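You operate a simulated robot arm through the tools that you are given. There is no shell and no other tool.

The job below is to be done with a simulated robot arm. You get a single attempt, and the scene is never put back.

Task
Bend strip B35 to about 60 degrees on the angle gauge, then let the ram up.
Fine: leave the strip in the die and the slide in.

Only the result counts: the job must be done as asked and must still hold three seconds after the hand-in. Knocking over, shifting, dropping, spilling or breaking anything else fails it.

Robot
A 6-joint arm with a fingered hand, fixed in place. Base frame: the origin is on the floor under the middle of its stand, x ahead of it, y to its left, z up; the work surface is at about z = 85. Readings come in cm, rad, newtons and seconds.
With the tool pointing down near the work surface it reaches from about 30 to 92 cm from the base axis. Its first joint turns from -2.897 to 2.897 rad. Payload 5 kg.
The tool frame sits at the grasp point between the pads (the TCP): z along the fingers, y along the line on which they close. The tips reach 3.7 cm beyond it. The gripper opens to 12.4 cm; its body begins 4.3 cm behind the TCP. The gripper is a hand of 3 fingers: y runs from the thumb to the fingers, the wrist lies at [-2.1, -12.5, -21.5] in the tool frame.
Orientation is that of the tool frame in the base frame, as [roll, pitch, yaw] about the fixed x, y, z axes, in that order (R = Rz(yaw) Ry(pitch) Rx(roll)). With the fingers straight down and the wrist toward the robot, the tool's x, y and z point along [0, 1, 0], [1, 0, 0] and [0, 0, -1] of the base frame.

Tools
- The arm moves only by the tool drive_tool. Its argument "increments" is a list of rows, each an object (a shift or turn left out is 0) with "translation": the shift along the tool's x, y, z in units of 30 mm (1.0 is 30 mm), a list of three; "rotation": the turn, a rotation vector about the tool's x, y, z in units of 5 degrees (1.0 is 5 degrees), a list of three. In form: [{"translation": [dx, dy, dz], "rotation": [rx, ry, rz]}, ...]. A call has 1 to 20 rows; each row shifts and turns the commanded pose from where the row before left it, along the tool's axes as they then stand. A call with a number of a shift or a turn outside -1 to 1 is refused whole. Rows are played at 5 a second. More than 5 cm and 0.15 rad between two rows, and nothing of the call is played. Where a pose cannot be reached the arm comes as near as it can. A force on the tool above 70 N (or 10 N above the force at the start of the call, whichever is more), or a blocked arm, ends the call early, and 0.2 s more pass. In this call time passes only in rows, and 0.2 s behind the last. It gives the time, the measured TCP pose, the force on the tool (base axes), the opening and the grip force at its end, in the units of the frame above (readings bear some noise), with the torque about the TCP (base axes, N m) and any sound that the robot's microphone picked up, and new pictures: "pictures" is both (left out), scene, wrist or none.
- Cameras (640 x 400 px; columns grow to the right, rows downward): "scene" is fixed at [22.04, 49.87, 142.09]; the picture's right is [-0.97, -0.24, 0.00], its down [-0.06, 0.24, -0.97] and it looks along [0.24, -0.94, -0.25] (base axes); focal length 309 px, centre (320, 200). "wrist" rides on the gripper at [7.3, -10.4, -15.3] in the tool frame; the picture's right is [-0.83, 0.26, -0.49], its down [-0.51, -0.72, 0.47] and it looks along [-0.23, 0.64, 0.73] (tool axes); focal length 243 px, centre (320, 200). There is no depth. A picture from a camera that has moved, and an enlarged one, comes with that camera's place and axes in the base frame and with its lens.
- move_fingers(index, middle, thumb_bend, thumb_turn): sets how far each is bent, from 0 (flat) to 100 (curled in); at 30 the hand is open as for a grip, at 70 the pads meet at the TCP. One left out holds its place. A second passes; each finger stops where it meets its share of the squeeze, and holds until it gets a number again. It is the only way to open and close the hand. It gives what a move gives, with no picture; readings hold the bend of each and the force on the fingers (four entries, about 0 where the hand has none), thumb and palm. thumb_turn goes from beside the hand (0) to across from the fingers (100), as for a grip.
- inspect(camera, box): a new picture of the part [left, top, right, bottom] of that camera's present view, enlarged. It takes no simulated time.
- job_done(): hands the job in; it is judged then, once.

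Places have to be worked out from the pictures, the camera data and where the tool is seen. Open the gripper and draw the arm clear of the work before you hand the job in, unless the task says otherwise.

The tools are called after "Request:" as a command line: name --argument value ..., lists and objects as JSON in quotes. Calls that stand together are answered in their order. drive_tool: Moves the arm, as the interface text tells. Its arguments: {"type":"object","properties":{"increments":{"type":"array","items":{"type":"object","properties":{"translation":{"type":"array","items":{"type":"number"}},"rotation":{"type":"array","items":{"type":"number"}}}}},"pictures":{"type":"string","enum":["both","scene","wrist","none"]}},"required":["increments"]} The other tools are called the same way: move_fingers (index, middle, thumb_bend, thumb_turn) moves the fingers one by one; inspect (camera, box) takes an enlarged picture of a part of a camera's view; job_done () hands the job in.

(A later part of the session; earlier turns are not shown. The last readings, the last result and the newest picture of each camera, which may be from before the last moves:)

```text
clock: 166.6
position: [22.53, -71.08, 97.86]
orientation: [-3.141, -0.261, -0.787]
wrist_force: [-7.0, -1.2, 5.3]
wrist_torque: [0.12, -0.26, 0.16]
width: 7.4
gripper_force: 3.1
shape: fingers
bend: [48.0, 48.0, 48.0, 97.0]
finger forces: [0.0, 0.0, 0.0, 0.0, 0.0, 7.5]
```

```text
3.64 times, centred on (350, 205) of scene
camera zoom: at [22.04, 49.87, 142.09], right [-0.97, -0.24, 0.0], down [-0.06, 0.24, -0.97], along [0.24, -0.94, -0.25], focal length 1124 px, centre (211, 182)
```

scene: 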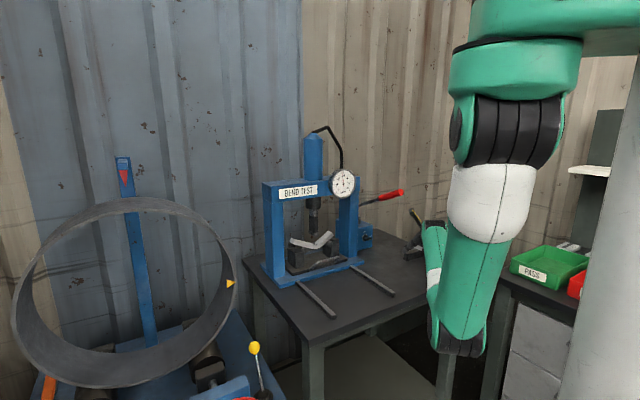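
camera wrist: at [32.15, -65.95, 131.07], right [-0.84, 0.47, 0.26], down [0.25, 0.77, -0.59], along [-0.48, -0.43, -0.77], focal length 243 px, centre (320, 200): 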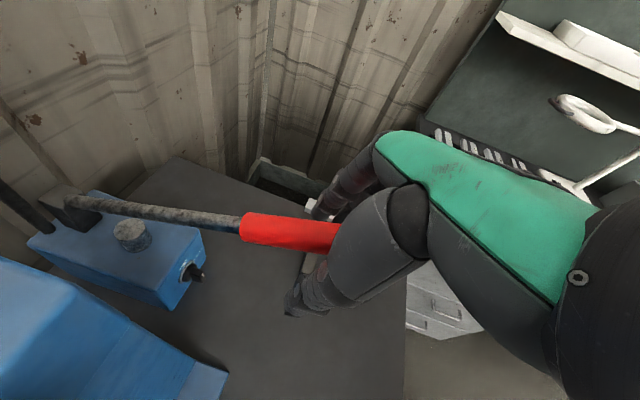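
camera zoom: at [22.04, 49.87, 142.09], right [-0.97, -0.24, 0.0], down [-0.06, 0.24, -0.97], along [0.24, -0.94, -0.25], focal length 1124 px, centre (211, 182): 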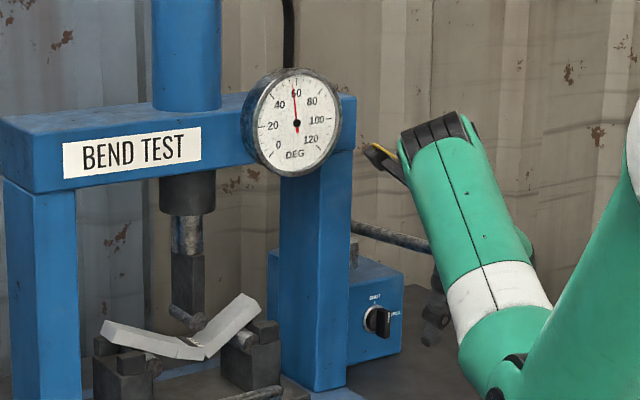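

Two strokes done; the ram is coming down again with the gauge unchanged at 57. Strokes three and four, checking the gauge after each.

Request:
drive_tool --increments '[{"translation": [0.1, 0, -0.65]}, {"translation": [0.146, 0, -0.647]}, {"translation": [0.2, 0, -0.637]}, {"translation": [0.27, 0, -0.618]}, {"translation": [0.36, 0, -0.6]}, {"translation": [0.398, 0, -0.584]}, {"translation": [-0.398, 0, 0.584]}, {"translation": [-0.36, 0, 0.6]}, {"translation": [-0.27, 0, 0.618]}, {"translation": [-0.2, 0, 0.637]}, {"translation": [-0.146, 0, 0.647]}, {"translation": [-0.1, 0, 0.65]}]' --pictures "none"

Request:
inspect --camera "scene" --box '[280, 150, 420, 260]'

Request:
drive_tool --increments '[{"translation": [0.1, 0, -0.65]}, {"translation": [0.146, 0, -0.647]}, {"translation": [0.2, 0, -0.637]}, {"translation": [0.27, 0, -0.618]}, {"translation": [0.36, 0, -0.6]}, {"translation": [0.398, 0, -0.584]}, {"translation": [-0.398, 0, 0.584]}, {"translation": [-0.36, 0, 0.6]}, {"translation": [-0.27, 0, 0.618]}, {"translation": [-0.2, 0, 0.637]}, {"translation": [-0.146, 0, 0.647]}, {"translation": [-0.1, 0, 0.65]}]' --pictures "none"

Request:
inspect --camera "scene" --box '[280, 150, 420, 260]'

Request:
inspect --camera "scene" --box '[324, 160, 364, 200]'

```text
clock: 169.2
position: [22.37, -70.94, 97.99]
orientation: [-3.141, -0.261, -0.787]
wrist_force: [-7.3, -0.2, 5.4]
wrist_torque: [0.13, -0.3, 0.19]
width: 7.38
gripper_force: 4.1
shape: fingers
bend: [48.0, 48.0, 48.0, 97.0]
finger forces: [0.1, 0.1, 0.0, 0.0, 0.1, 7.5]
```

```text
3.64 times, centred on (350, 205) of scene
camera zoom: at [22.04, 49.87, 142.09], right [-0.97, -0.24, 0.0], down [-0.06, 0.24, -0.97], along [0.24, -0.94, -0.25], focal length 1124 px, centre (211, 182)
```

zoom: 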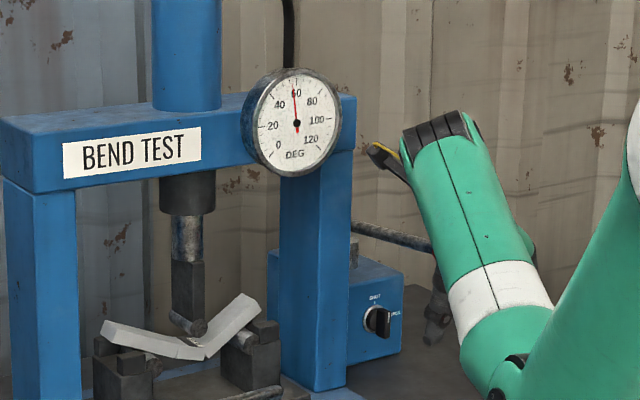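

```text
clock: 171.8
position: [22.49, -71.06, 97.77]
orientation: [3.141, -0.259, -0.787]
wrist_force: [-8.4, -0.6, 5.2]
wrist_torque: [0.14, -0.32, 0.19]
width: 7.39
gripper_force: 4.0
shape: fingers
bend: [48.0, 48.0, 48.0, 97.0]
finger forces: [0.0, 0.1, 0.0, 0.0, 0.0, 7.7]
```

```text
3.64 times, centred on (350, 205) of scene
camera zoom: at [22.04, 49.87, 142.09], right [-0.97, -0.24, 0.0], down [-0.06, 0.24, -0.97], along [0.24, -0.94, -0.25], focal length 1124 px, centre (211, 182)
```

zoom: 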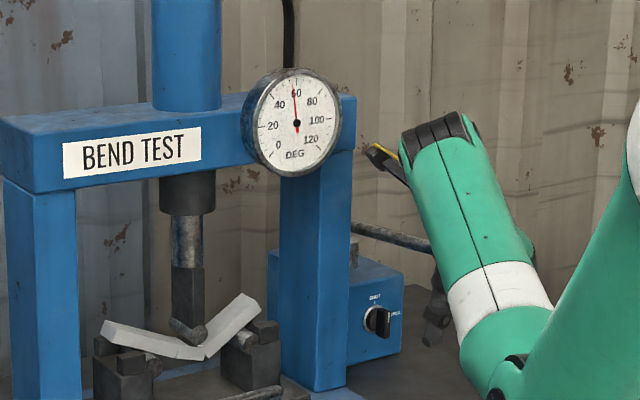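

```text
10.00 times, centred on (344, 180) of scene
camera zoom: at [22.04, 49.87, 142.09], right [-0.97, -0.24, 0.0], down [-0.06, 0.24, -0.97], along [0.24, -0.94, -0.25], focal length 3090 px, centre (80, 400)
```

zoom: 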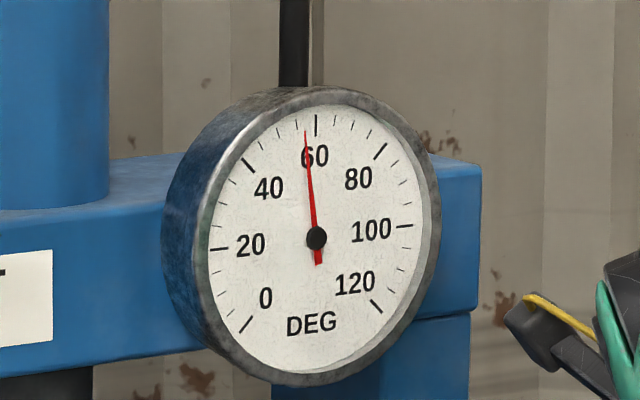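

Gauge still ≈57, the punch close above the strip. Fifth stroke, taken cautiously.

Request:
drive_tool --increments '[{"translation": [0.1, 0, -0.65]}, {"translation": [0.146, 0, -0.647]}, {"translation": [0.2, 0, -0.637]}, {"translation": [0.27, 0, -0.618]}, {"translation": [0.36, 0, -0.6]}, {"translation": [0.398, 0, -0.584]}, {"translation": [-0.398, 0, 0.584]}, {"translation": [-0.36, 0, 0.6]}, {"translation": [-0.27, 0, 0.618]}, {"translation": [-0.2, 0, 0.637]}]' --pictures "none"

Request:
inspect --camera "scene" --box '[324, 160, 364, 200]'

Request:
drive_tool --increments '[{"translation": [-0.073, 0, 0.324]}, {"translation": [-0.073, 0, 0.324]}, {"translation": [-0.05, 0, 0.325]}, {"translation": [-0.05, 0, 0.325]}]' --pictures "none"

Request:
inspect --camera "scene" --box '[324, 160, 364, 200]'

Request:
inspect --camera "scene" --box '[300, 205, 340, 255]'

```text
clock: 174.0
position: [22.25, -70.88, 101.8]
orientation: [-3.141, -0.262, -0.786]
wrist_force: [-6.2, 0.1, 4.2]
wrist_torque: [0.12, -0.2, 0.12]
width: 7.36
gripper_force: 3.2
shape: fingers
bend: [48.0, 48.0, 48.0, 97.0]
finger forces: [0.1, 0.1, 0.1, 0.0, 0.0, 5.9]
```

```text
10.00 times, centred on (344, 180) of scene
camera zoom: at [22.04, 49.87, 142.09], right [-0.97, -0.24, 0.0], down [-0.06, 0.24, -0.97], along [0.24, -0.94, -0.25], focal length 3090 px, centre (80, 400)
```

zoom: 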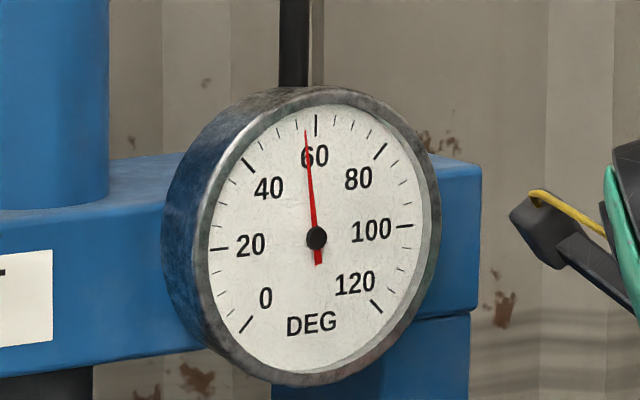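

```text
clock: 175.0
position: [22.52, -70.94, 97.99]
orientation: [-3.141, -0.259, -0.786]
wrist_force: [-8.8, -0.6, 5.5]
wrist_torque: [0.13, -0.37, 0.16]
width: 7.4
gripper_force: 4.5
shape: fingers
bend: [48.0, 48.0, 48.0, 97.0]
finger forces: [0.0, 0.0, 0.0, 0.0, 0.0, 8.1]
```

```text
10.00 times, centred on (344, 180) of scene
camera zoom: at [22.04, 49.87, 142.09], right [-0.97, -0.24, 0.0], down [-0.06, 0.24, -0.97], along [0.24, -0.94, -0.25], focal length 3090 px, centre (80, 400)
```

zoom: 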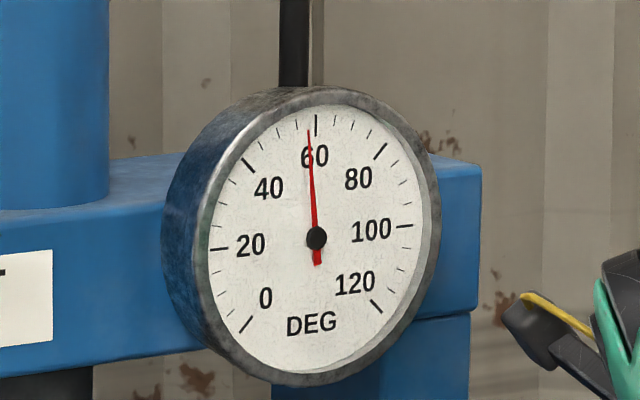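

```text
8.00 times, centred on (320, 230) of scene
camera zoom: at [22.04, 49.87, 142.09], right [-0.97, -0.24, 0.0], down [-0.06, 0.24, -0.97], along [0.24, -0.94, -0.25], focal length 2472 px, centre (320, -40)
```

zoom: 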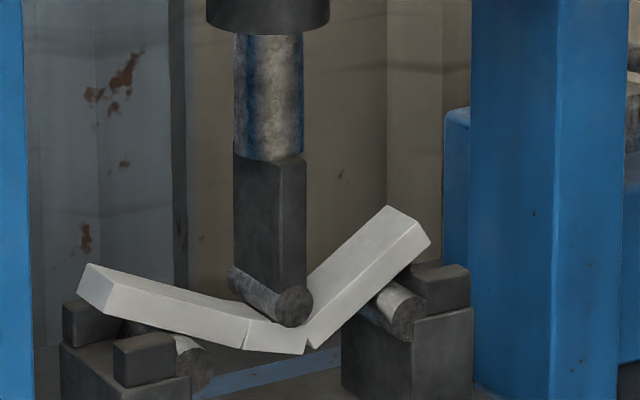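

The punch has re-contacted (gauge ≈57.6). For the last 5° I go up and press only 2 cm first.

Request:
drive_tool --increments '[{"translation": [0.1, 0, -0.65]}, {"translation": [0.146, 0, -0.647]}, {"translation": [0.2, 0, -0.637]}, {"translation": [0.27, 0, -0.618]}, {"translation": [0.36, 0, -0.6]}, {"translation": [0.398, 0, -0.584]}, {"translation": [-0.199, 0, 0.292]}, {"translation": [-0.199, 0, 0.292]}]' --pictures "none"

Request:
inspect --camera "scene" --box '[324, 160, 364, 200]'

```text
clock: 176.8
position: [23.18, -71.43, 107.79]
orientation: [-3.141, -0.262, -0.786]
wrist_force: [-2.2, -1.1, 2.4]
wrist_torque: [0.14, -0.01, 0.1]
width: 7.38
gripper_force: 2.0
shape: fingers
bend: [48.0, 48.0, 48.0, 97.0]
finger forces: [0.0, 0.0, 0.0, 0.1, 0.0, 3.3]
```

```text
10.00 times, centred on (344, 180) of scene
camera zoom: at [22.04, 49.87, 142.09], right [-0.97, -0.24, 0.0], down [-0.06, 0.24, -0.97], along [0.24, -0.94, -0.25], focal length 3090 px, centre (80, 400)
```

zoom: 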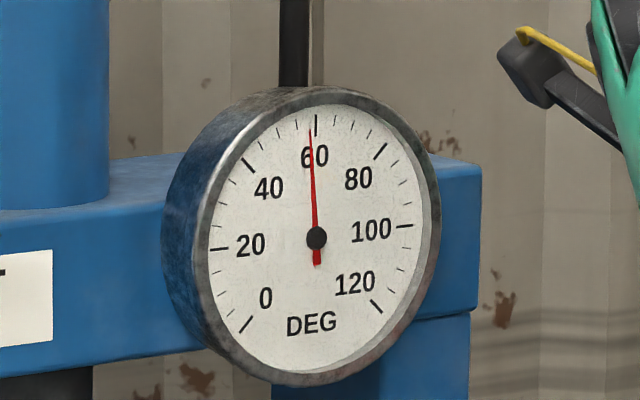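

Gauge ≈58. Another 1.5 cm.

Request:
drive_tool --increments '[{"translation": [-0.13, 0, 0.225]}, {"translation": [-0.13, 0, 0.225]}]' --pictures "none"

Request:
inspect --camera "scene" --box '[324, 160, 364, 200]'

```text
clock: 177.4
position: [22.79, -71.15, 106.36]
orientation: [-3.14, -0.26, -0.788]
wrist_force: [-2.2, 0.9, 3.4]
wrist_torque: [0.08, 0.0, 0.06]
width: 7.37
gripper_force: 1.7
shape: fingers
bend: [48.0, 48.0, 48.0, 97.0]
finger forces: [0.0, 0.1, 0.1, 0.0, 0.0, 3.0]
```

```text
10.00 times, centred on (344, 180) of scene
camera zoom: at [22.04, 49.87, 142.09], right [-0.97, -0.24, 0.0], down [-0.06, 0.24, -0.97], along [0.24, -0.94, -0.25], focal length 3090 px, centre (80, 400)
```

zoom: 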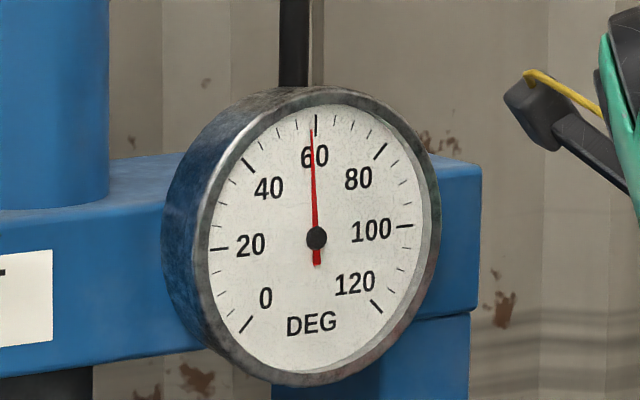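

Gauge ≈58.5, rising slowly. Another 1.5 cm.

Request:
drive_tool --increments '[{"translation": [-0.11, 0, 0.23]}, {"translation": [-0.1, 0, 0.232]}]' --pictures "none"

Request:
inspect --camera "scene" --box '[324, 160, 364, 200]'

```text
clock: 178.0
position: [22.58, -70.97, 104.72]
orientation: [3.141, -0.263, -0.784]
wrist_force: [-2.6, 0.4, 2.8]
wrist_torque: [0.09, -0.03, 0.05]
width: 7.39
gripper_force: 1.9
shape: fingers
bend: [48.0, 48.0, 48.0, 97.0]
finger forces: [0.0, 0.0, 0.0, 0.1, 0.1, 3.7]
```

```text
10.00 times, centred on (344, 180) of scene
camera zoom: at [22.04, 49.87, 142.09], right [-0.97, -0.24, 0.0], down [-0.06, 0.24, -0.97], along [0.24, -0.94, -0.25], focal length 3090 px, centre (80, 400)
```

zoom: 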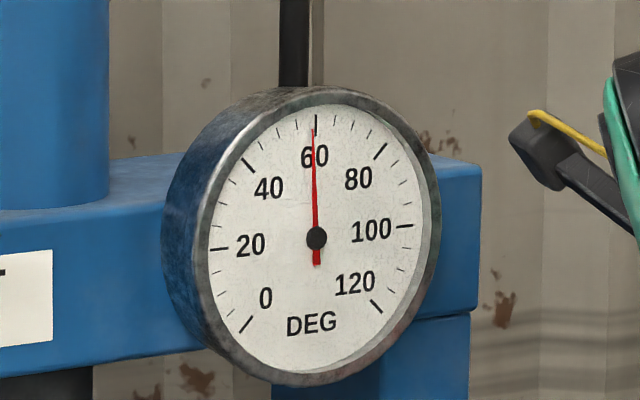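

Gauge ≈59 (still in the elastic part). I continue in 1 cm steps.

Request:
drive_tool --increments '[{"translation": [-0.1, 0, 0.318]}, {"translation": [-0.09, 0, 0.32]}]' --pictures "none"

Request:
inspect --camera "scene" --box '[324, 160, 364, 200]'

```text
clock: 178.6
position: [22.56, -71.02, 102.74]
orientation: [3.141, -0.262, -0.786]
wrist_force: [-4.4, -0.7, 4.2]
wrist_torque: [0.11, -0.11, 0.08]
width: 7.38
gripper_force: 2.5
shape: fingers
bend: [48.0, 48.0, 48.0, 97.0]
finger forces: [0.0, 0.1, 0.1, 0.0, 0.0, 4.9]
```

```text
10.00 times, centred on (344, 180) of scene
camera zoom: at [22.04, 49.87, 142.09], right [-0.97, -0.24, 0.0], down [-0.06, 0.24, -0.97], along [0.24, -0.94, -0.25], focal length 3090 px, centre (80, 400)
```

zoom: 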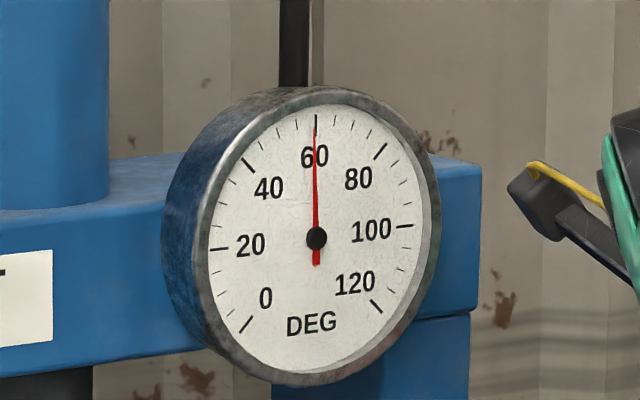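

Gauge ≈59.8, back at the earlier load point. Beyond here it rises faster: 1 cm more.

Request:
drive_tool --increments '[{"translation": [-0.043, 0, 0.161]}, {"translation": [-0.043, 0, 0.161]}]' --pictures "none"

Request:
inspect --camera "scene" --box '[324, 160, 364, 200]'

```text
clock: 179.2
position: [22.52, -70.85, 101.98]
orientation: [3.141, -0.262, -0.786]
wrist_force: [-7.8, -1.6, 5.8]
wrist_torque: [0.2, -0.27, 0.16]
width: 7.39
gripper_force: 3.8
shape: fingers
bend: [48.0, 48.0, 48.0, 97.0]
finger forces: [0.0, 0.1, 0.0, 0.1, 0.0, 7.4]
```

```text
10.00 times, centred on (344, 180) of scene
camera zoom: at [22.04, 49.87, 142.09], right [-0.97, -0.24, 0.0], down [-0.06, 0.24, -0.97], along [0.24, -0.94, -0.25], focal length 3090 px, centre (80, 400)
```

zoom: 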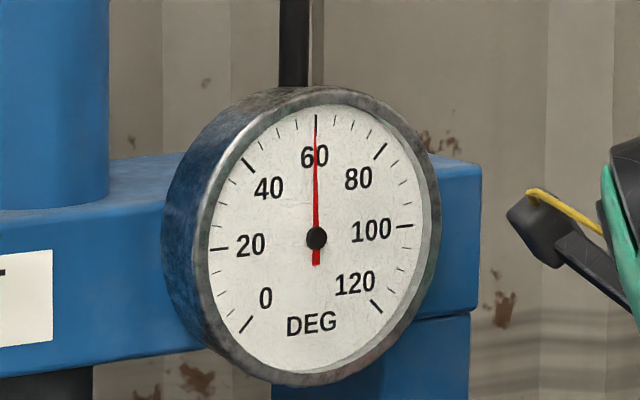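

Gauge 60.0. Another 1 cm.

Request:
drive_tool --increments '[{"translation": [-0.04, 0, 0.161]}, {"translation": [-0.04, 0, 0.161]}]' --pictures "none"

Request:
inspect --camera "scene" --box '[324, 160, 364, 200]'

```text
clock: 179.8
position: [22.49, -70.87, 100.77]
orientation: [3.141, -0.262, -0.786]
wrist_force: [-9.0, 0.0, 5.6]
wrist_torque: [0.14, -0.3, 0.18]
width: 7.37
gripper_force: 3.4
shape: fingers
bend: [48.0, 48.0, 48.0, 97.0]
finger forces: [0.0, 0.1, 0.1, 0.0, 0.0, 7.6]
```

```text
10.00 times, centred on (344, 180) of scene
camera zoom: at [22.04, 49.87, 142.09], right [-0.97, -0.24, 0.0], down [-0.06, 0.24, -0.97], along [0.24, -0.94, -0.25], focal length 3090 px, centre (80, 400)
```

zoom: 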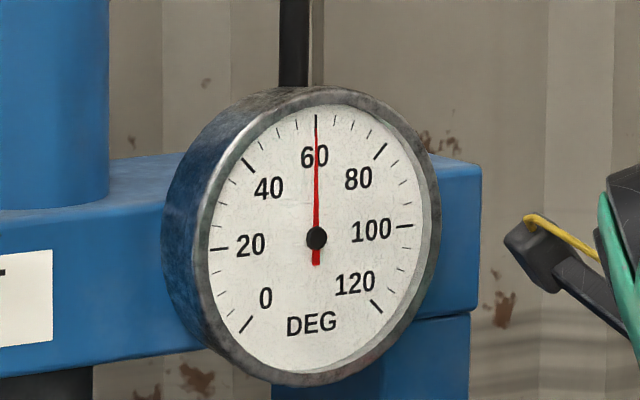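

Gauge ≈60.2. Two more centimetres.

Request:
drive_tool --increments '[{"translation": [-0.06, 0, 0.325]}, {"translation": [-0.05, 0, 0.325]}]' --pictures "none"

Request:
inspect --camera "scene" --box '[324, 160, 364, 200]'

```text
clock: 180.4
position: [22.76, -71.12, 98.84]
orientation: [-3.141, -0.262, -0.787]
wrist_force: [-8.6, -1.1, 5.9]
wrist_torque: [0.16, -0.36, 0.22]
width: 7.4
gripper_force: 3.9
shape: fingers
bend: [48.0, 48.0, 48.0, 97.0]
finger forces: [0.0, 0.1, 0.1, 0.1, 0.0, 8.4]
```

```text
10.00 times, centred on (344, 180) of scene
camera zoom: at [22.04, 49.87, 142.09], right [-0.97, -0.24, 0.0], down [-0.06, 0.24, -0.97], along [0.24, -0.94, -0.25], focal length 3090 px, centre (80, 400)
```

zoom: 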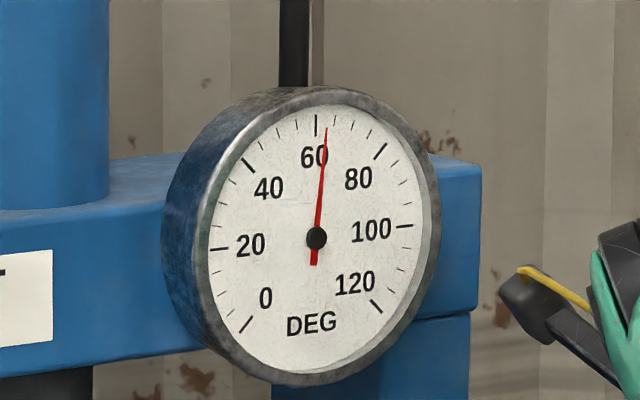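

The gauge now reads ≈63.3 under load, about right for springback to 60. I let the lever rise and lift off it.

Request:
drive_tool --increments '[{"translation": [0.146, 0, -0.647]}, {"translation": [0.2, 0, -0.637]}, {"translation": [0.27, 0, -0.618]}, {"translation": [0.36, 0, -0.6]}, {"translation": [0.398, 0, -0.584]}, {"translation": [0.1, 0, -0.33]}, {"translation": [0, 0, -0.33]}, {"translation": [0, 0, -0.33]}, {"translation": [0, 0, -0.33]}, {"translation": [0, 0, -0.33]}, {"translation": [0, 0, -0.25]}]' --pictures "wrist"

Request:
inspect --camera "scene" --box '[324, 160, 364, 200]'

```text
clock: 182.8
position: [22.95, -71.41, 114.53]
orientation: [-3.141, -0.263, -0.785]
wrist_force: [0.0, 1.0, 0.5]
wrist_torque: [0.02, -0.02, 0.0]
width: 7.4
gripper_force: 0.0
shape: fingers
bend: [48.0, 48.0, 48.0, 97.0]
finger forces: [0.1, 0.0, 0.1, 0.0, 0.0, 0.0]
camera wrist: at [32.52, -66.22, 131.14], right [-0.84, 0.47, 0.26], down [0.25, 0.77, -0.59], along [-0.48, -0.43, -0.77], focal length 243 px, centre (320, 200)
```

wrist: 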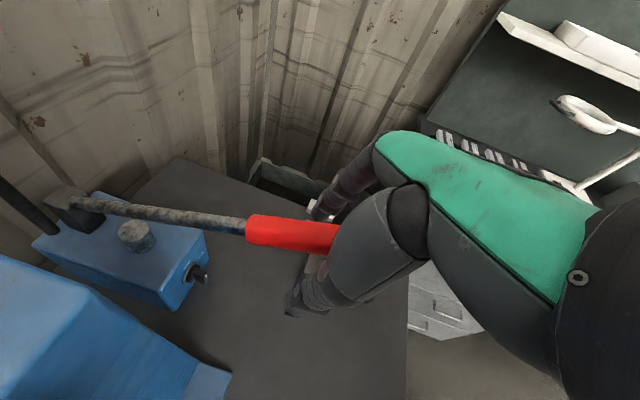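

```text
10.00 times, centred on (344, 180) of scene
camera zoom: at [22.04, 49.87, 142.09], right [-0.97, -0.24, 0.0], down [-0.06, 0.24, -0.97], along [0.24, -0.94, -0.25], focal length 3090 px, centre (80, 400)
```

zoom: 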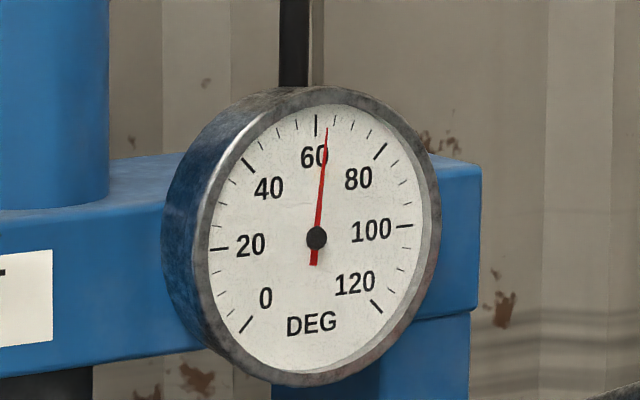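

Lever up, 63.3 held. Now I repeat the valve opening: withdraw from the lever, go down, and tilt the hand forward.

Request:
drive_tool --increments '[{"translation": [-0.6, 0, -0.16]}, {"translation": [-0.6, 0, -0.16]}, {"translation": [-0.6, 0, -0.16]}, {"translation": [-0.6, 0, -0.16]}, {"translation": [-0.6, 0, -0.16]}, {"translation": [-0.6, 0, -0.16]}, {"translation": [-0.6, 0, -0.16]}, {"translation": [-0.237, 0, 0.885]}, {"translation": [-0.237, 0, 0.885]}, {"translation": [-0.237, 0, 0.885]}, {"translation": [-0.237, 0, 0.885]}, {"translation": [-0.237, 0, 0.885]}, {"translation": [-0.237, 0, 0.885]}]' --pictures "none"

Request:
drive_tool --increments '[{"rotation": [0, 1, 0]}, {"rotation": [0, 1, 0]}, {"rotation": [0, 1, 0]}, {"rotation": [0, 1, 0]}, {"rotation": [0, 1, 0]}, {"rotation": [0, 1, 0]}]' --pictures "none"

Request:
move_fingers --index 40 --middle 40 --thumb_bend 50

```text
clock: 185.6
position: [13.8, -62.13, 97.91]
orientation: [3.14, -0.263, -0.784]
wrist_force: [-0.1, 1.2, 0.4]
wrist_torque: [0.03, 0.0, 0.02]
width: 7.38
gripper_force: 0.1
shape: fingers
bend: [48.0, 48.0, 48.0, 97.0]
finger forces: [0.0, 0.1, 0.1, 0.0, 0.0, 0.0]
```

```text
clock: 187.0
position: [13.74, -62.2, 97.92]
orientation: [3.137, -0.788, -0.785]
wrist_force: [-0.7, -0.7, -0.2]
wrist_torque: [0.01, -0.03, -0.01]
width: 7.42
gripper_force: 0.0
shape: fingers
bend: [48.0, 48.0, 48.0, 97.0]
finger forces: [0.0, 0.1, 0.1, 0.1, 0.0, 0.0]
```

```text
clock: 188.0
position: [13.73, -62.18, 97.87]
orientation: [-3.141, -0.784, -0.786]
wrist_force: [0.8, -0.3, 0.4]
wrist_torque: [0.0, -0.04, 0.03]
width: 8.4
gripper_force: 0.1
shape: fingers
bend: [40.0, 40.0, 50.0, 97.0]
finger forces: [0.0, 0.0, 0.0, 0.1, 0.0, 0.0]
```

I move in beneath the lever again to the position beside the knob used before.

Request:
drive_tool --increments '[{"translation": [-0.567, 0.917, 0.565]}, {"translation": [0.641, 0, 0.643]}, {"translation": [0.641, 0, 0.643]}, {"translation": [0.641, 0, 0.643]}, {"translation": [0.641, 0, 0.643]}, {"translation": [0.641, 0, 0.643]}, {"translation": [0.641, 0, 0.643]}, {"translation": [0.641, 0, 0.643]}, {"translation": [0.55, 0, 0.55]}]' --pictures "none"

Request:
inspect --camera "scene" --box '[340, 190, 400, 260]'

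Request:
inspect --camera "wrist" --box '[220, 200, 380, 330]'

```text
clock: 190.0
position: [26.93, -79.2, 95.42]
orientation: [3.142, -0.783, -0.784]
wrist_force: [-0.2, 0.2, 0.9]
wrist_torque: [-0.01, -0.02, -0.03]
width: 8.35
gripper_force: 0.0
shape: fingers
bend: [40.0, 40.0, 50.0, 98.0]
finger forces: [0.0, 0.1, 0.0, 0.0, 0.1, 0.1]
```

```text
5.71 times, centred on (370, 225) of scene
camera zoom: at [22.04, 49.87, 142.09], right [-0.97, -0.24, 0.0], down [-0.06, 0.24, -0.97], along [0.24, -0.94, -0.25], focal length 1765 px, centre (34, 57)
```

zoom: 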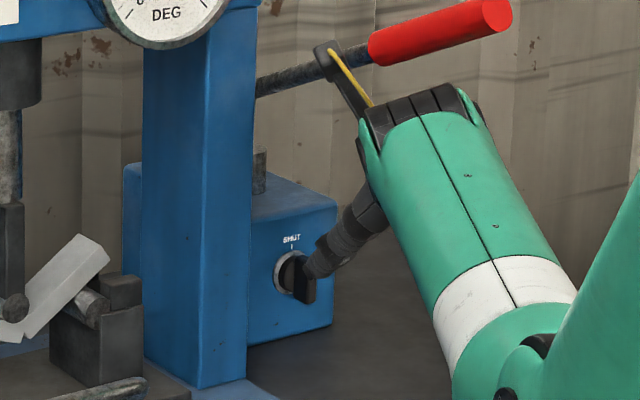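

```text
3.08 times, centred on (300, 265) of wrist
camera zoom: at [30.25, -67.84, 111.42], right [-0.85, 0.48, -0.24], down [0.49, 0.53, -0.69], along [-0.2, -0.7, -0.68], focal length 746 px, centre (382, 0)
```

zoom: 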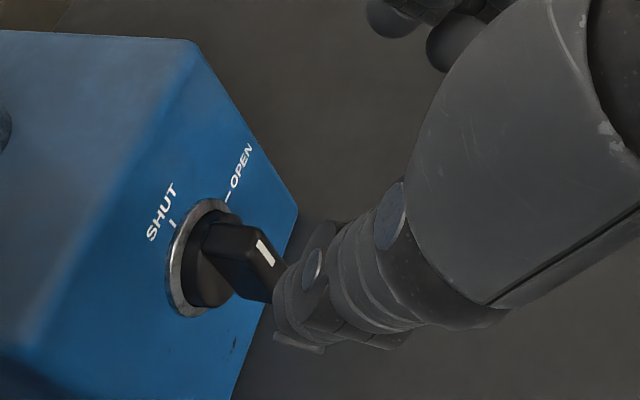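

Positioned as before. I bring the thumb beside the bar's upper half and push across toward OPEN.

Request:
drive_tool --increments '[{"translation": [0.135, 0, 0.312]}, {"translation": [0.135, 0, 0.312]}, {"translation": [0.135, 0, 0.312]}, {"translation": [0.135, 0, 0.312]}]' --pictures "none"

Request:
drive_tool --increments '[{"translation": [0, 0.15, 0]}, {"translation": [0, 0.15, 0]}, {"translation": [0, 0.15, 0]}]' --pictures "none"

Request:
inspect --camera "scene" --box '[350, 215, 400, 255]'

```text
clock: 191.0
position: [29.68, -82.02, 93.85]
orientation: [3.14, -0.785, -0.784]
wrist_force: [-0.4, 2.1, 1.8]
wrist_torque: [0.09, 0.0, 0.05]
width: 8.37
gripper_force: 0.8
shape: fingers
bend: [40.0, 40.0, 50.0, 98.0]
finger forces: [0.0, 0.1, 0.0, 0.0, 2.4, 0.1]
```

```text
clock: 191.8
position: [28.67, -82.98, 93.9]
orientation: [-3.141, -0.787, -0.786]
wrist_force: [3.1, 8.8, 4.9]
wrist_torque: [0.24, -0.31, 0.41]
width: 9.36
gripper_force: 4.8
shape: fingers
bend: [40.0, 40.0, 45.0, 97.0]
finger forces: [0.0, 0.0, 0.0, 0.1, 8.9, 0.1]
```

```text
10.00 times, centred on (375, 235) of scene
camera zoom: at [22.04, 49.87, 142.09], right [-0.97, -0.24, 0.0], down [-0.06, 0.24, -0.97], along [0.24, -0.94, -0.25], focal length 3090 px, centre (-230, -150)
```

zoom: 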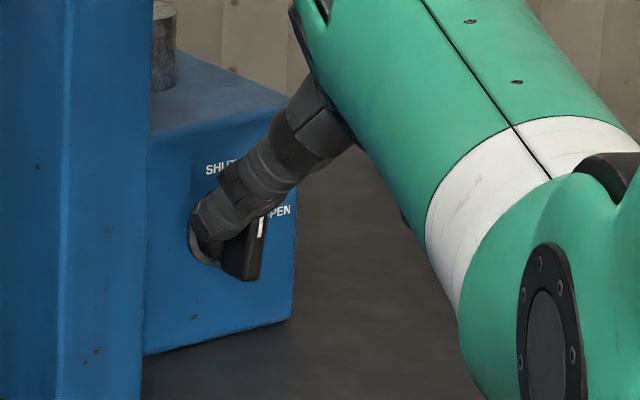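

The bar is turning the same way as before. I continue pushing across, rising slightly near the end.

Request:
drive_tool --increments '[{"translation": [0, 0.15, 0]}, {"translation": [0, 0.15, 0]}, {"translation": [0, 0.15, 0]}, {"translation": [0.07, 0.1, -0.07]}, {"translation": [0, 0.15, 0]}, {"translation": [0, 0.15, 0]}]' --pictures "none"

Request:
inspect --camera "scene" --box '[350, 215, 400, 255]'

Request:
inspect --camera "scene" --box '[280, 150, 420, 260]'

```text
clock: 193.2
position: [26.77, -84.62, 94.26]
orientation: [-3.14, -0.785, -0.79]
wrist_force: [-4.2, 10.0, 9.3]
wrist_torque: [0.5, -0.56, 0.83]
width: 9.69
gripper_force: 7.6
shape: fingers
bend: [40.0, 40.0, 43.0, 97.0]
finger forces: [0.0, 0.0, 0.1, 0.0, 14.6, 0.0]
```

```text
10.00 times, centred on (375, 235) of scene
camera zoom: at [22.04, 49.87, 142.09], right [-0.97, -0.24, 0.0], down [-0.06, 0.24, -0.97], along [0.24, -0.94, -0.25], focal length 3090 px, centre (-230, -150)
```

zoom: 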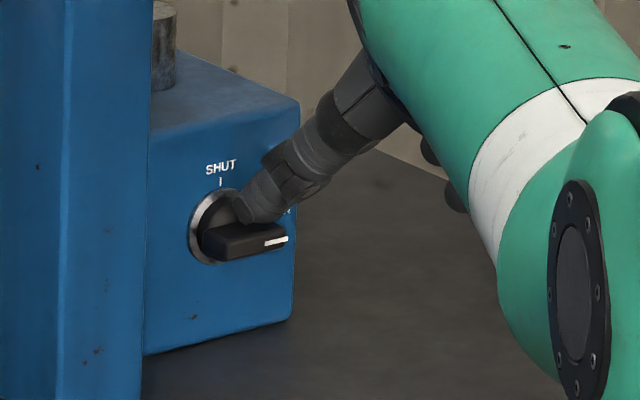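

```text
3.64 times, centred on (350, 205) of scene
camera zoom: at [22.04, 49.87, 142.09], right [-0.97, -0.24, 0.0], down [-0.06, 0.24, -0.97], along [0.24, -0.94, -0.25], focal length 1124 px, centre (211, 182)
```

zoom: 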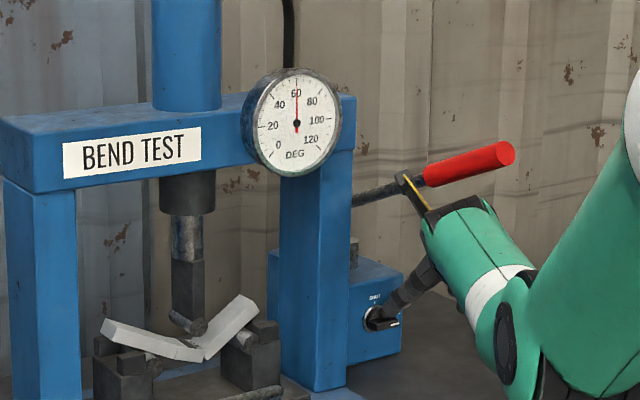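

The knob is at OPEN and the gauge is settling on 60 as the ram rises. I ease the thumb off and withdraw as before.

Request:
drive_tool --increments '[{"translation": [0.05, -0.03, -0.15]}, {"translation": [-0.2, 0, -0.3]}, {"translation": [-0.4, 0, -0.4]}, {"translation": [-0.6, 0, -0.6]}, {"translation": [0.1, -0.8, -0.1]}, {"translation": [-0.5, 0, -0.5]}, {"translation": [-0.7, 0, -0.7]}, {"translation": [-0.7, 0, -0.7]}, {"translation": [-0.7, 0, -0.7]}, {"translation": [-0.7, 0, -0.7]}, {"translation": [-0.7, 0, -0.7]}]' --pictures "both"

Request:
inspect --camera "scene" --box '[324, 160, 364, 200]'

Request:
inspect --camera "scene" --box '[270, 140, 420, 280]'

```text
clock: 195.6
position: [12.75, -67.0, 95.39]
orientation: [-3.14, -0.785, -0.786]
wrist_force: [-0.9, 0.0, 0.4]
wrist_torque: [-0.02, 0.02, 0.0]
width: 8.37
gripper_force: 0.0
shape: fingers
bend: [40.0, 40.0, 50.0, 97.0]
finger forces: [0.1, 0.0, 0.1, 0.0, 0.0, 0.1]
camera wrist: at [16.08, -55.67, 111.25], right [-0.85, 0.48, -0.24], down [0.49, 0.53, -0.69], along [-0.2, -0.7, -0.68], focal length 243 px, centre (320, 200)
```

scene: 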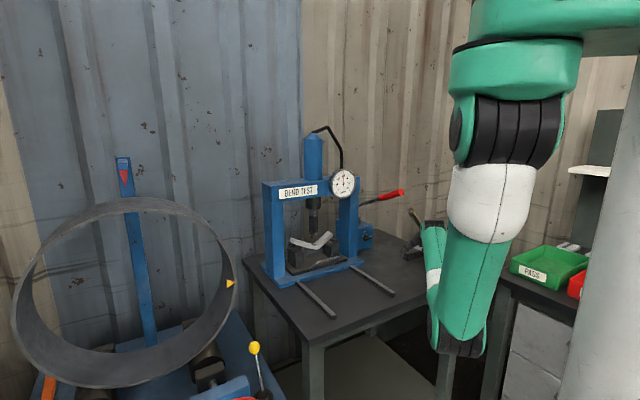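
wrist: 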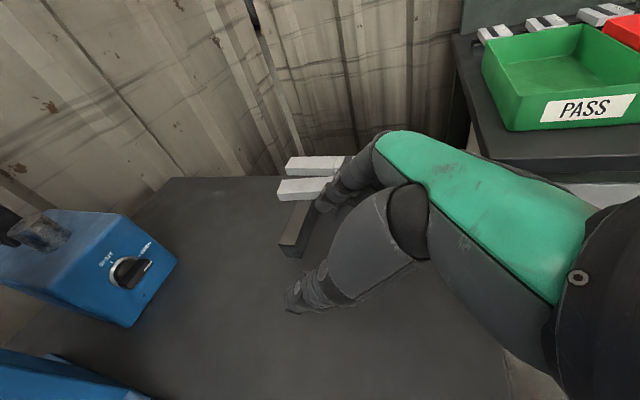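

```text
10.00 times, centred on (344, 180) of scene
camera zoom: at [22.04, 49.87, 142.09], right [-0.97, -0.24, 0.0], down [-0.06, 0.24, -0.97], along [0.24, -0.94, -0.25], focal length 3090 px, centre (80, 400)
```

zoom: 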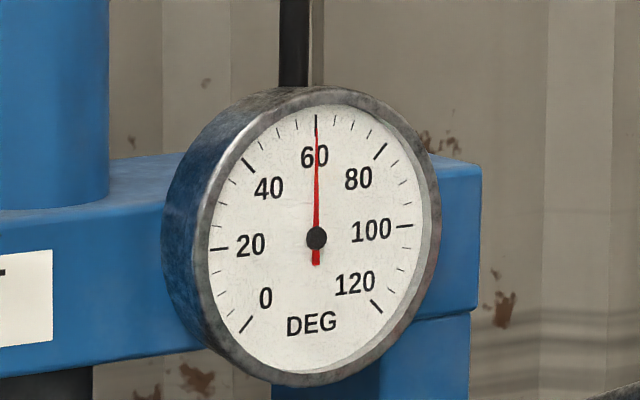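

```text
2.86 times, centred on (345, 210) of scene
camera zoom: at [22.04, 49.87, 142.09], right [-0.97, -0.24, 0.0], down [-0.06, 0.24, -0.97], along [0.24, -0.94, -0.25], focal length 883 px, centre (249, 171)
```

zoom: 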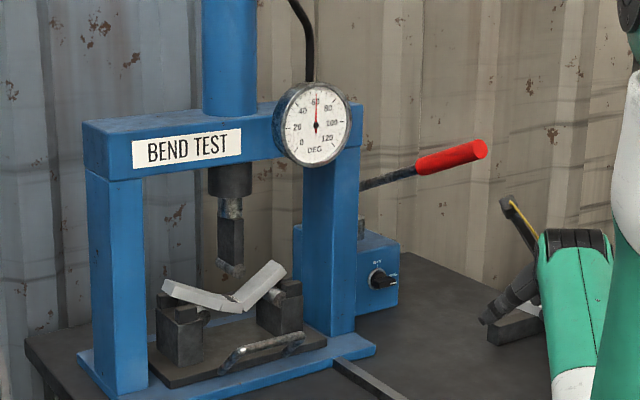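

The gauge now stands at 60 with the ram up, B35 in the die and the slide in. What remains is B21, which I had nudged on its rack. I straighten the hand, close the fingers, and look at it.

Request:
drive_tool --increments '[{"translation": [0.4, -0.6, -0.4]}, {"rotation": [0, -1, 0]}, {"rotation": [0, -1, 0]}, {"rotation": [0, -1, 0]}, {"rotation": [0, -1, 0]}, {"rotation": [0, -1, 0]}, {"rotation": [0, -1, 0]}, {"translation": [-0.6, -0.4, -0.3]}, {"translation": [-0.6, -0.4, -0.1]}]' --pictures "none"

Request:
move_fingers --index 70 --middle 70 --thumb_bend 68

Request:
inspect --camera "wrist" --box '[160, 60, 400, 330]'

```text
clock: 197.6
position: [12.92, -61.27, 97.37]
orientation: [3.141, -0.259, -0.786]
wrist_force: [0.3, 0.6, -0.1]
wrist_torque: [-0.01, 0.03, 0.0]
width: 8.34
gripper_force: 0.1
shape: fingers
bend: [40.0, 40.0, 50.0, 97.0]
finger forces: [0.0, 0.0, 0.1, 0.1, 0.1, 0.0]
```

```text
clock: 198.6
position: [12.98, -61.15, 97.29]
orientation: [3.141, -0.262, -0.786]
wrist_force: [0.4, 0.1, -0.4]
wrist_torque: [-0.03, 0.02, -0.03]
width: 1.01
gripper_force: 0.1
shape: fingers
bend: [70.0, 70.0, 68.0, 97.0]
finger forces: [0.1, 0.0, 0.0, 0.1, 0.1, 0.0]
```

```text
1.48 times, centred on (280, 195) of wrist
camera zoom: at [22.49, -56.11, 113.93], right [-0.84, 0.47, 0.26], down [0.25, 0.77, -0.59], along [-0.48, -0.43, -0.77], focal length 359 px, centre (379, 207)
```

zoom: 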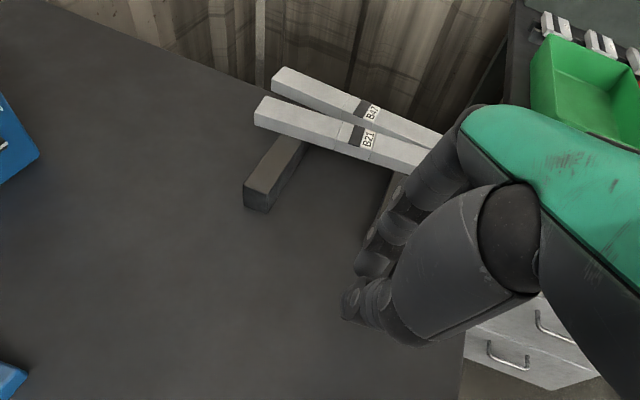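

I bring the closed fingertips above B21's near end, over its rack block, to see whether I can ease it back.

Request:
drive_tool --increments '[{"translation": [0.037, 0.867, 0.01]}, {"translation": [0.037, 0.867, 0.01]}, {"translation": [0.037, 0.867, 0.01]}, {"translation": [0.037, 0.867, 0.01]}, {"translation": [0.037, 0.867, 0.01]}, {"translation": [0.037, 0.867, 0.01]}, {"translation": [0.037, 0.867, 0.01]}]' --pictures "both"

Request:
inspect --camera "wrist" --box '[200, 120, 400, 330]'

Request:
inspect --camera "scene" --box '[390, 210, 490, 290]'

```text
clock: 200.2
position: [0.78, -74.81, 97.11]
orientation: [-3.141, -0.259, -0.785]
wrist_force: [0.0, 0.3, 1.1]
wrist_torque: [-0.01, -0.01, 0.0]
width: 1.0
gripper_force: 0.0
shape: fingers
bend: [70.0, 70.0, 68.0, 97.0]
finger forces: [0.0, 0.0, 0.0, 0.0, 0.0, 0.0]
camera wrist: at [10.3, -69.71, 113.78], right [-0.84, 0.47, 0.26], down [0.25, 0.77, -0.59], along [-0.48, -0.43, -0.77], focal length 243 px, centre (320, 200)
```

scene: 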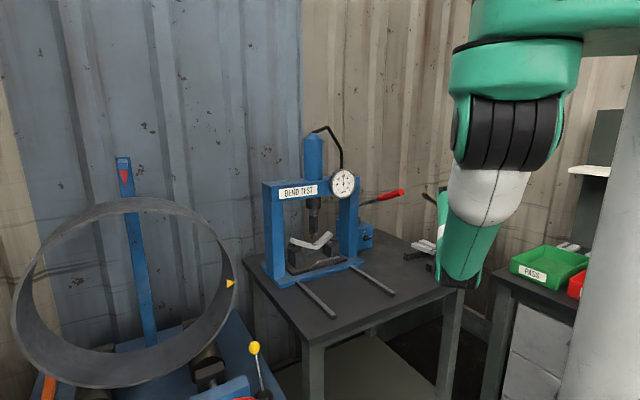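
wrist: 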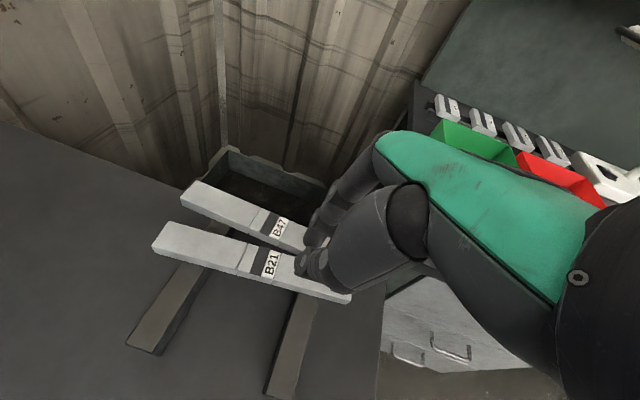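

```text
1.90 times, centred on (300, 225) of wrist
camera zoom: at [10.3, -69.71, 113.78], right [-0.84, 0.47, 0.26], down [0.25, 0.77, -0.59], along [-0.48, -0.43, -0.77], focal length 462 px, centre (358, 152)
```

zoom: 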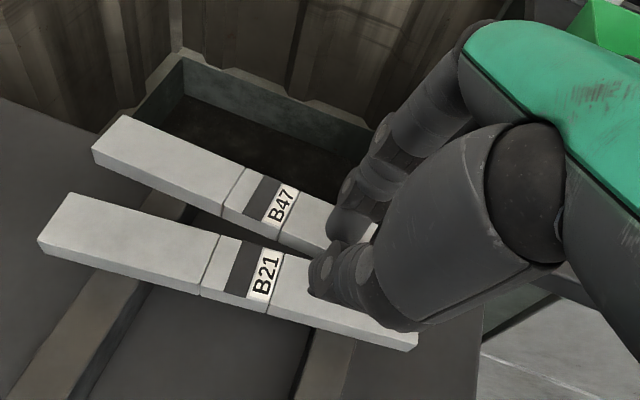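

```text
5.00 times, centred on (440, 250) of scene
camera zoom: at [22.04, 49.87, 142.09], right [-0.97, -0.24, 0.0], down [-0.06, 0.24, -0.97], along [0.24, -0.94, -0.25], focal length 1545 px, centre (-280, -50)
```

zoom: 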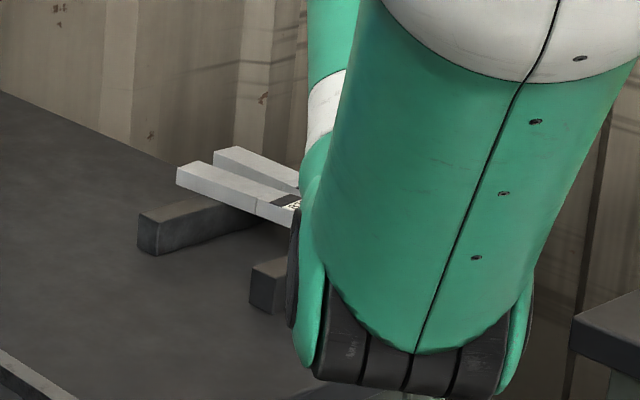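

B47 is unmoved; B21 is turned about 6° with its near end ≈2.5 cm off. The closed fingertips are right above B21's middle line over the near block, so I lower gently onto it.

Request:
drive_tool --increments '[{"translation": [-0.117, 0, 0.434]}, {"translation": [-0.117, 0, 0.434]}, {"translation": [-0.0173, 0, 0.0644]}]' --pictures "none"

Request:
inspect --camera "wrist" --box '[200, 140, 380, 320]'

```text
clock: 201.0
position: [0.76, -74.75, 94.24]
orientation: [-3.141, -0.261, -0.785]
wrist_force: [-0.1, 0.2, -0.1]
wrist_torque: [-0.04, 0.0, -0.01]
width: 0.99
gripper_force: 0.0
shape: fingers
bend: [70.0, 70.0, 68.0, 97.0]
finger forces: [0.0, 0.0, 0.1, 0.0, 0.0, 0.1]
```

```text
2.22 times, centred on (290, 230) of wrist
camera zoom: at [10.35, -69.65, 110.93], right [-0.84, 0.47, 0.26], down [0.25, 0.77, -0.59], along [-0.48, -0.43, -0.77], focal length 539 px, centre (387, 133)
```

zoom: 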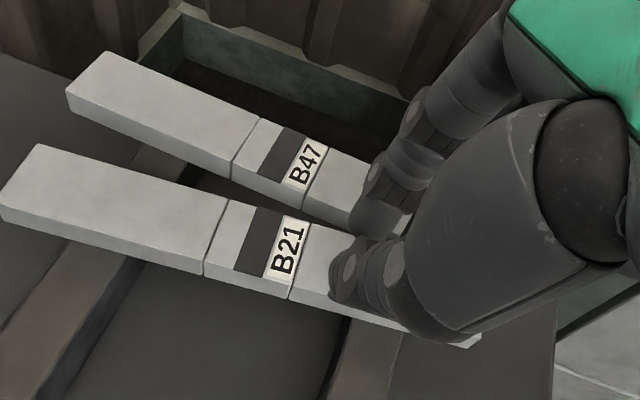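

The index tip is over the back half of B21; I shift 0.6 cm toward its middle and then lower until it presses lightly.

Request:
drive_tool --increments '[{"translation": [0, -0.2, 0]}, {"translation": [-0.026, 0, 0.097]}]' --pictures "none"

Request:
drive_tool --increments '[{"translation": [-0.026, 0, 0.097]}]' --pictures "none"

```text
clock: 201.6
position: [1.25, -74.41, 94.01]
orientation: [3.141, -0.262, -0.786]
wrist_force: [-0.5, 0.3, 1.3]
wrist_torque: [0.0, 0.04, -0.02]
width: 1.01
gripper_force: 0.5
shape: fingers
bend: [70.0, 70.0, 68.0, 97.0]
finger forces: [0.0, 0.8, 0.1, 0.1, 0.0, 0.0]
```

```text
clock: 202.0
position: [1.22, -74.51, 93.89]
orientation: [3.137, -0.264, -0.783]
wrist_force: [-1.1, -1.3, 5.1]
wrist_torque: [0.03, 0.01, 0.03]
width: 1.02
gripper_force: 0.9
shape: fingers
bend: [70.0, 71.0, 68.0, 97.0]
finger forces: [0.0, 2.8, 0.1, 0.0, 0.0, 0.0]
```

The middle fingertip presses B21 with 5 N. I press a touch more and drag 1 cm toward its original place.

Request:
drive_tool --increments '[{"translation": [-0.026, 0, 0.097]}, {"translation": [0, -0.11, 0]}, {"translation": [0, -0.11, 0]}, {"translation": [0, -0.11, 0]}]' --pictures "none"

Request:
inspect --camera "wrist" --box '[200, 140, 380, 320]'

```text
clock: 203.0
position: [1.82, -73.69, 93.49]
orientation: [3.14, -0.263, -0.785]
wrist_force: [-1.2, -2.9, 11.8]
wrist_torque: [0.06, 0.15, 0.03]
width: 1.01
gripper_force: 5.9
shape: fingers
bend: [70.0, 72.0, 68.0, 97.0]
finger forces: [0.0, 12.3, 0.0, 0.1, 0.1, 0.0]
```

```text
2.22 times, centred on (290, 230) of wrist
camera zoom: at [11.34, -68.47, 110.17], right [-0.84, 0.47, 0.26], down [0.25, 0.77, -0.59], along [-0.48, -0.43, -0.77], focal length 539 px, centre (387, 133)
```

zoom: 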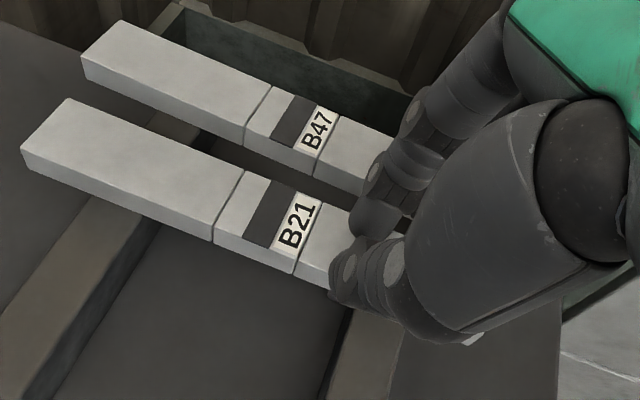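

Dragging works: B21 is nearly parallel to B47 again. I drag this end 0.7 cm more, then lift off.

Request:
drive_tool --increments '[{"translation": [0, -0.12, 0]}, {"translation": [0, -0.12, 0]}]' --pictures "none"

Request:
drive_tool --increments '[{"translation": [0.05, 0, -0.2]}, {"translation": [0.117, 0, -0.434]}]' --pictures "wrist"

Request:
inspect --camera "wrist" --box '[180, 110, 380, 320]'

```text
clock: 203.6
position: [2.26, -73.26, 93.52]
orientation: [3.139, -0.261, -0.786]
wrist_force: [-2.9, -1.5, 14.5]
wrist_torque: [0.05, 0.24, 0.0]
width: 0.99
gripper_force: 7.5
shape: fingers
bend: [70.0, 72.0, 68.0, 97.0]
finger forces: [0.0, 14.4, 0.0, 0.1, 0.1, 0.1]
```

```text
clock: 204.2
position: [2.48, -73.18, 95.32]
orientation: [-3.14, -0.261, -0.784]
wrist_force: [-0.1, 0.6, -0.9]
wrist_torque: [0.04, -0.03, -0.04]
width: 1.01
gripper_force: 0.0
shape: fingers
bend: [70.0, 70.0, 68.0, 97.0]
finger forces: [0.0, 0.0, 0.1, 0.1, 0.1, 0.1]
camera wrist: at [11.94, -68.01, 112.05], right [-0.84, 0.47, 0.26], down [0.25, 0.77, -0.58], along [-0.48, -0.43, -0.77], focal length 243 px, centre (320, 200)
```

wrist: 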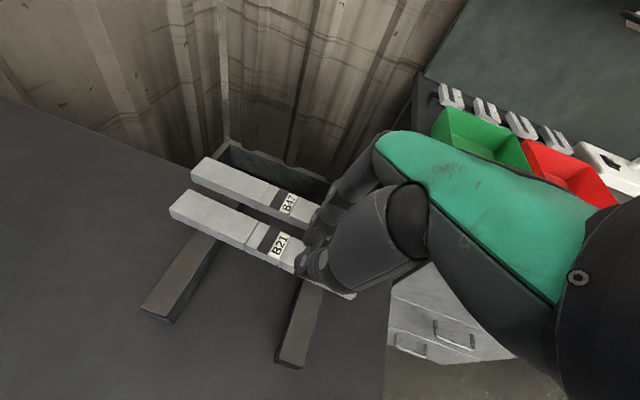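

```text
1.90 times, centred on (280, 215) of wrist
camera zoom: at [11.94, -68.01, 112.05], right [-0.84, 0.47, 0.26], down [0.25, 0.77, -0.58], along [-0.48, -0.43, -0.77], focal length 462 px, centre (396, 171)
```

zoom: 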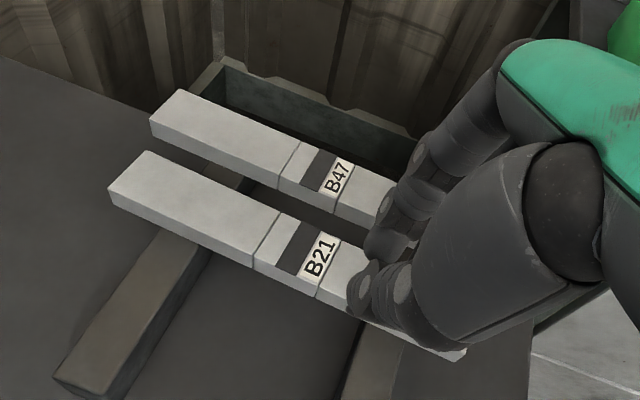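

B21 is parallel to B47 again, with a gap of ≈1.85 cm where it was 3. I move the fingertips over B21's middle to slide the whole strip back about 1.1 cm.

Request:
drive_tool --increments '[{"translation": [0.06, 0, -0.225]}, {"translation": [0.876, 0.2, 0.235]}, {"translation": [0.876, 0.2, 0.235]}]' --pictures "wrist"

Request:
inspect --camera "wrist" --box '[180, 110, 380, 320]'

```text
clock: 205.0
position: [5.35, -77.96, 96.22]
orientation: [-3.14, -0.262, -0.785]
wrist_force: [-0.3, 0.1, 0.7]
wrist_torque: [-0.02, 0.02, 0.03]
width: 1.02
gripper_force: 0.0
shape: fingers
bend: [70.0, 70.0, 68.0, 97.0]
finger forces: [0.0, 0.1, 0.0, 0.0, 0.0, 0.1]
camera wrist: at [14.9, -72.69, 112.93], right [-0.84, 0.47, 0.26], down [0.25, 0.77, -0.59], along [-0.48, -0.43, -0.77], focal length 243 px, centre (320, 200)
```

wrist: 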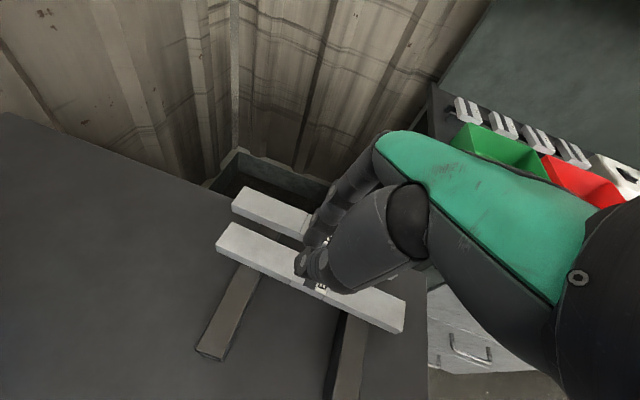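

```text
1.90 times, centred on (280, 215) of wrist
camera zoom: at [14.9, -72.69, 112.93], right [-0.84, 0.47, 0.26], down [0.25, 0.77, -0.59], along [-0.48, -0.43, -0.77], focal length 462 px, centre (396, 171)
```

zoom: 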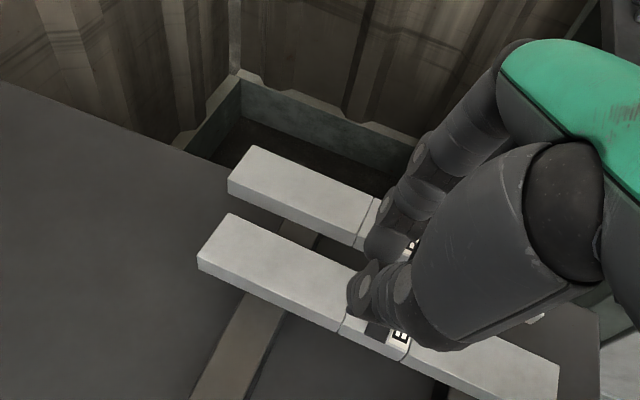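

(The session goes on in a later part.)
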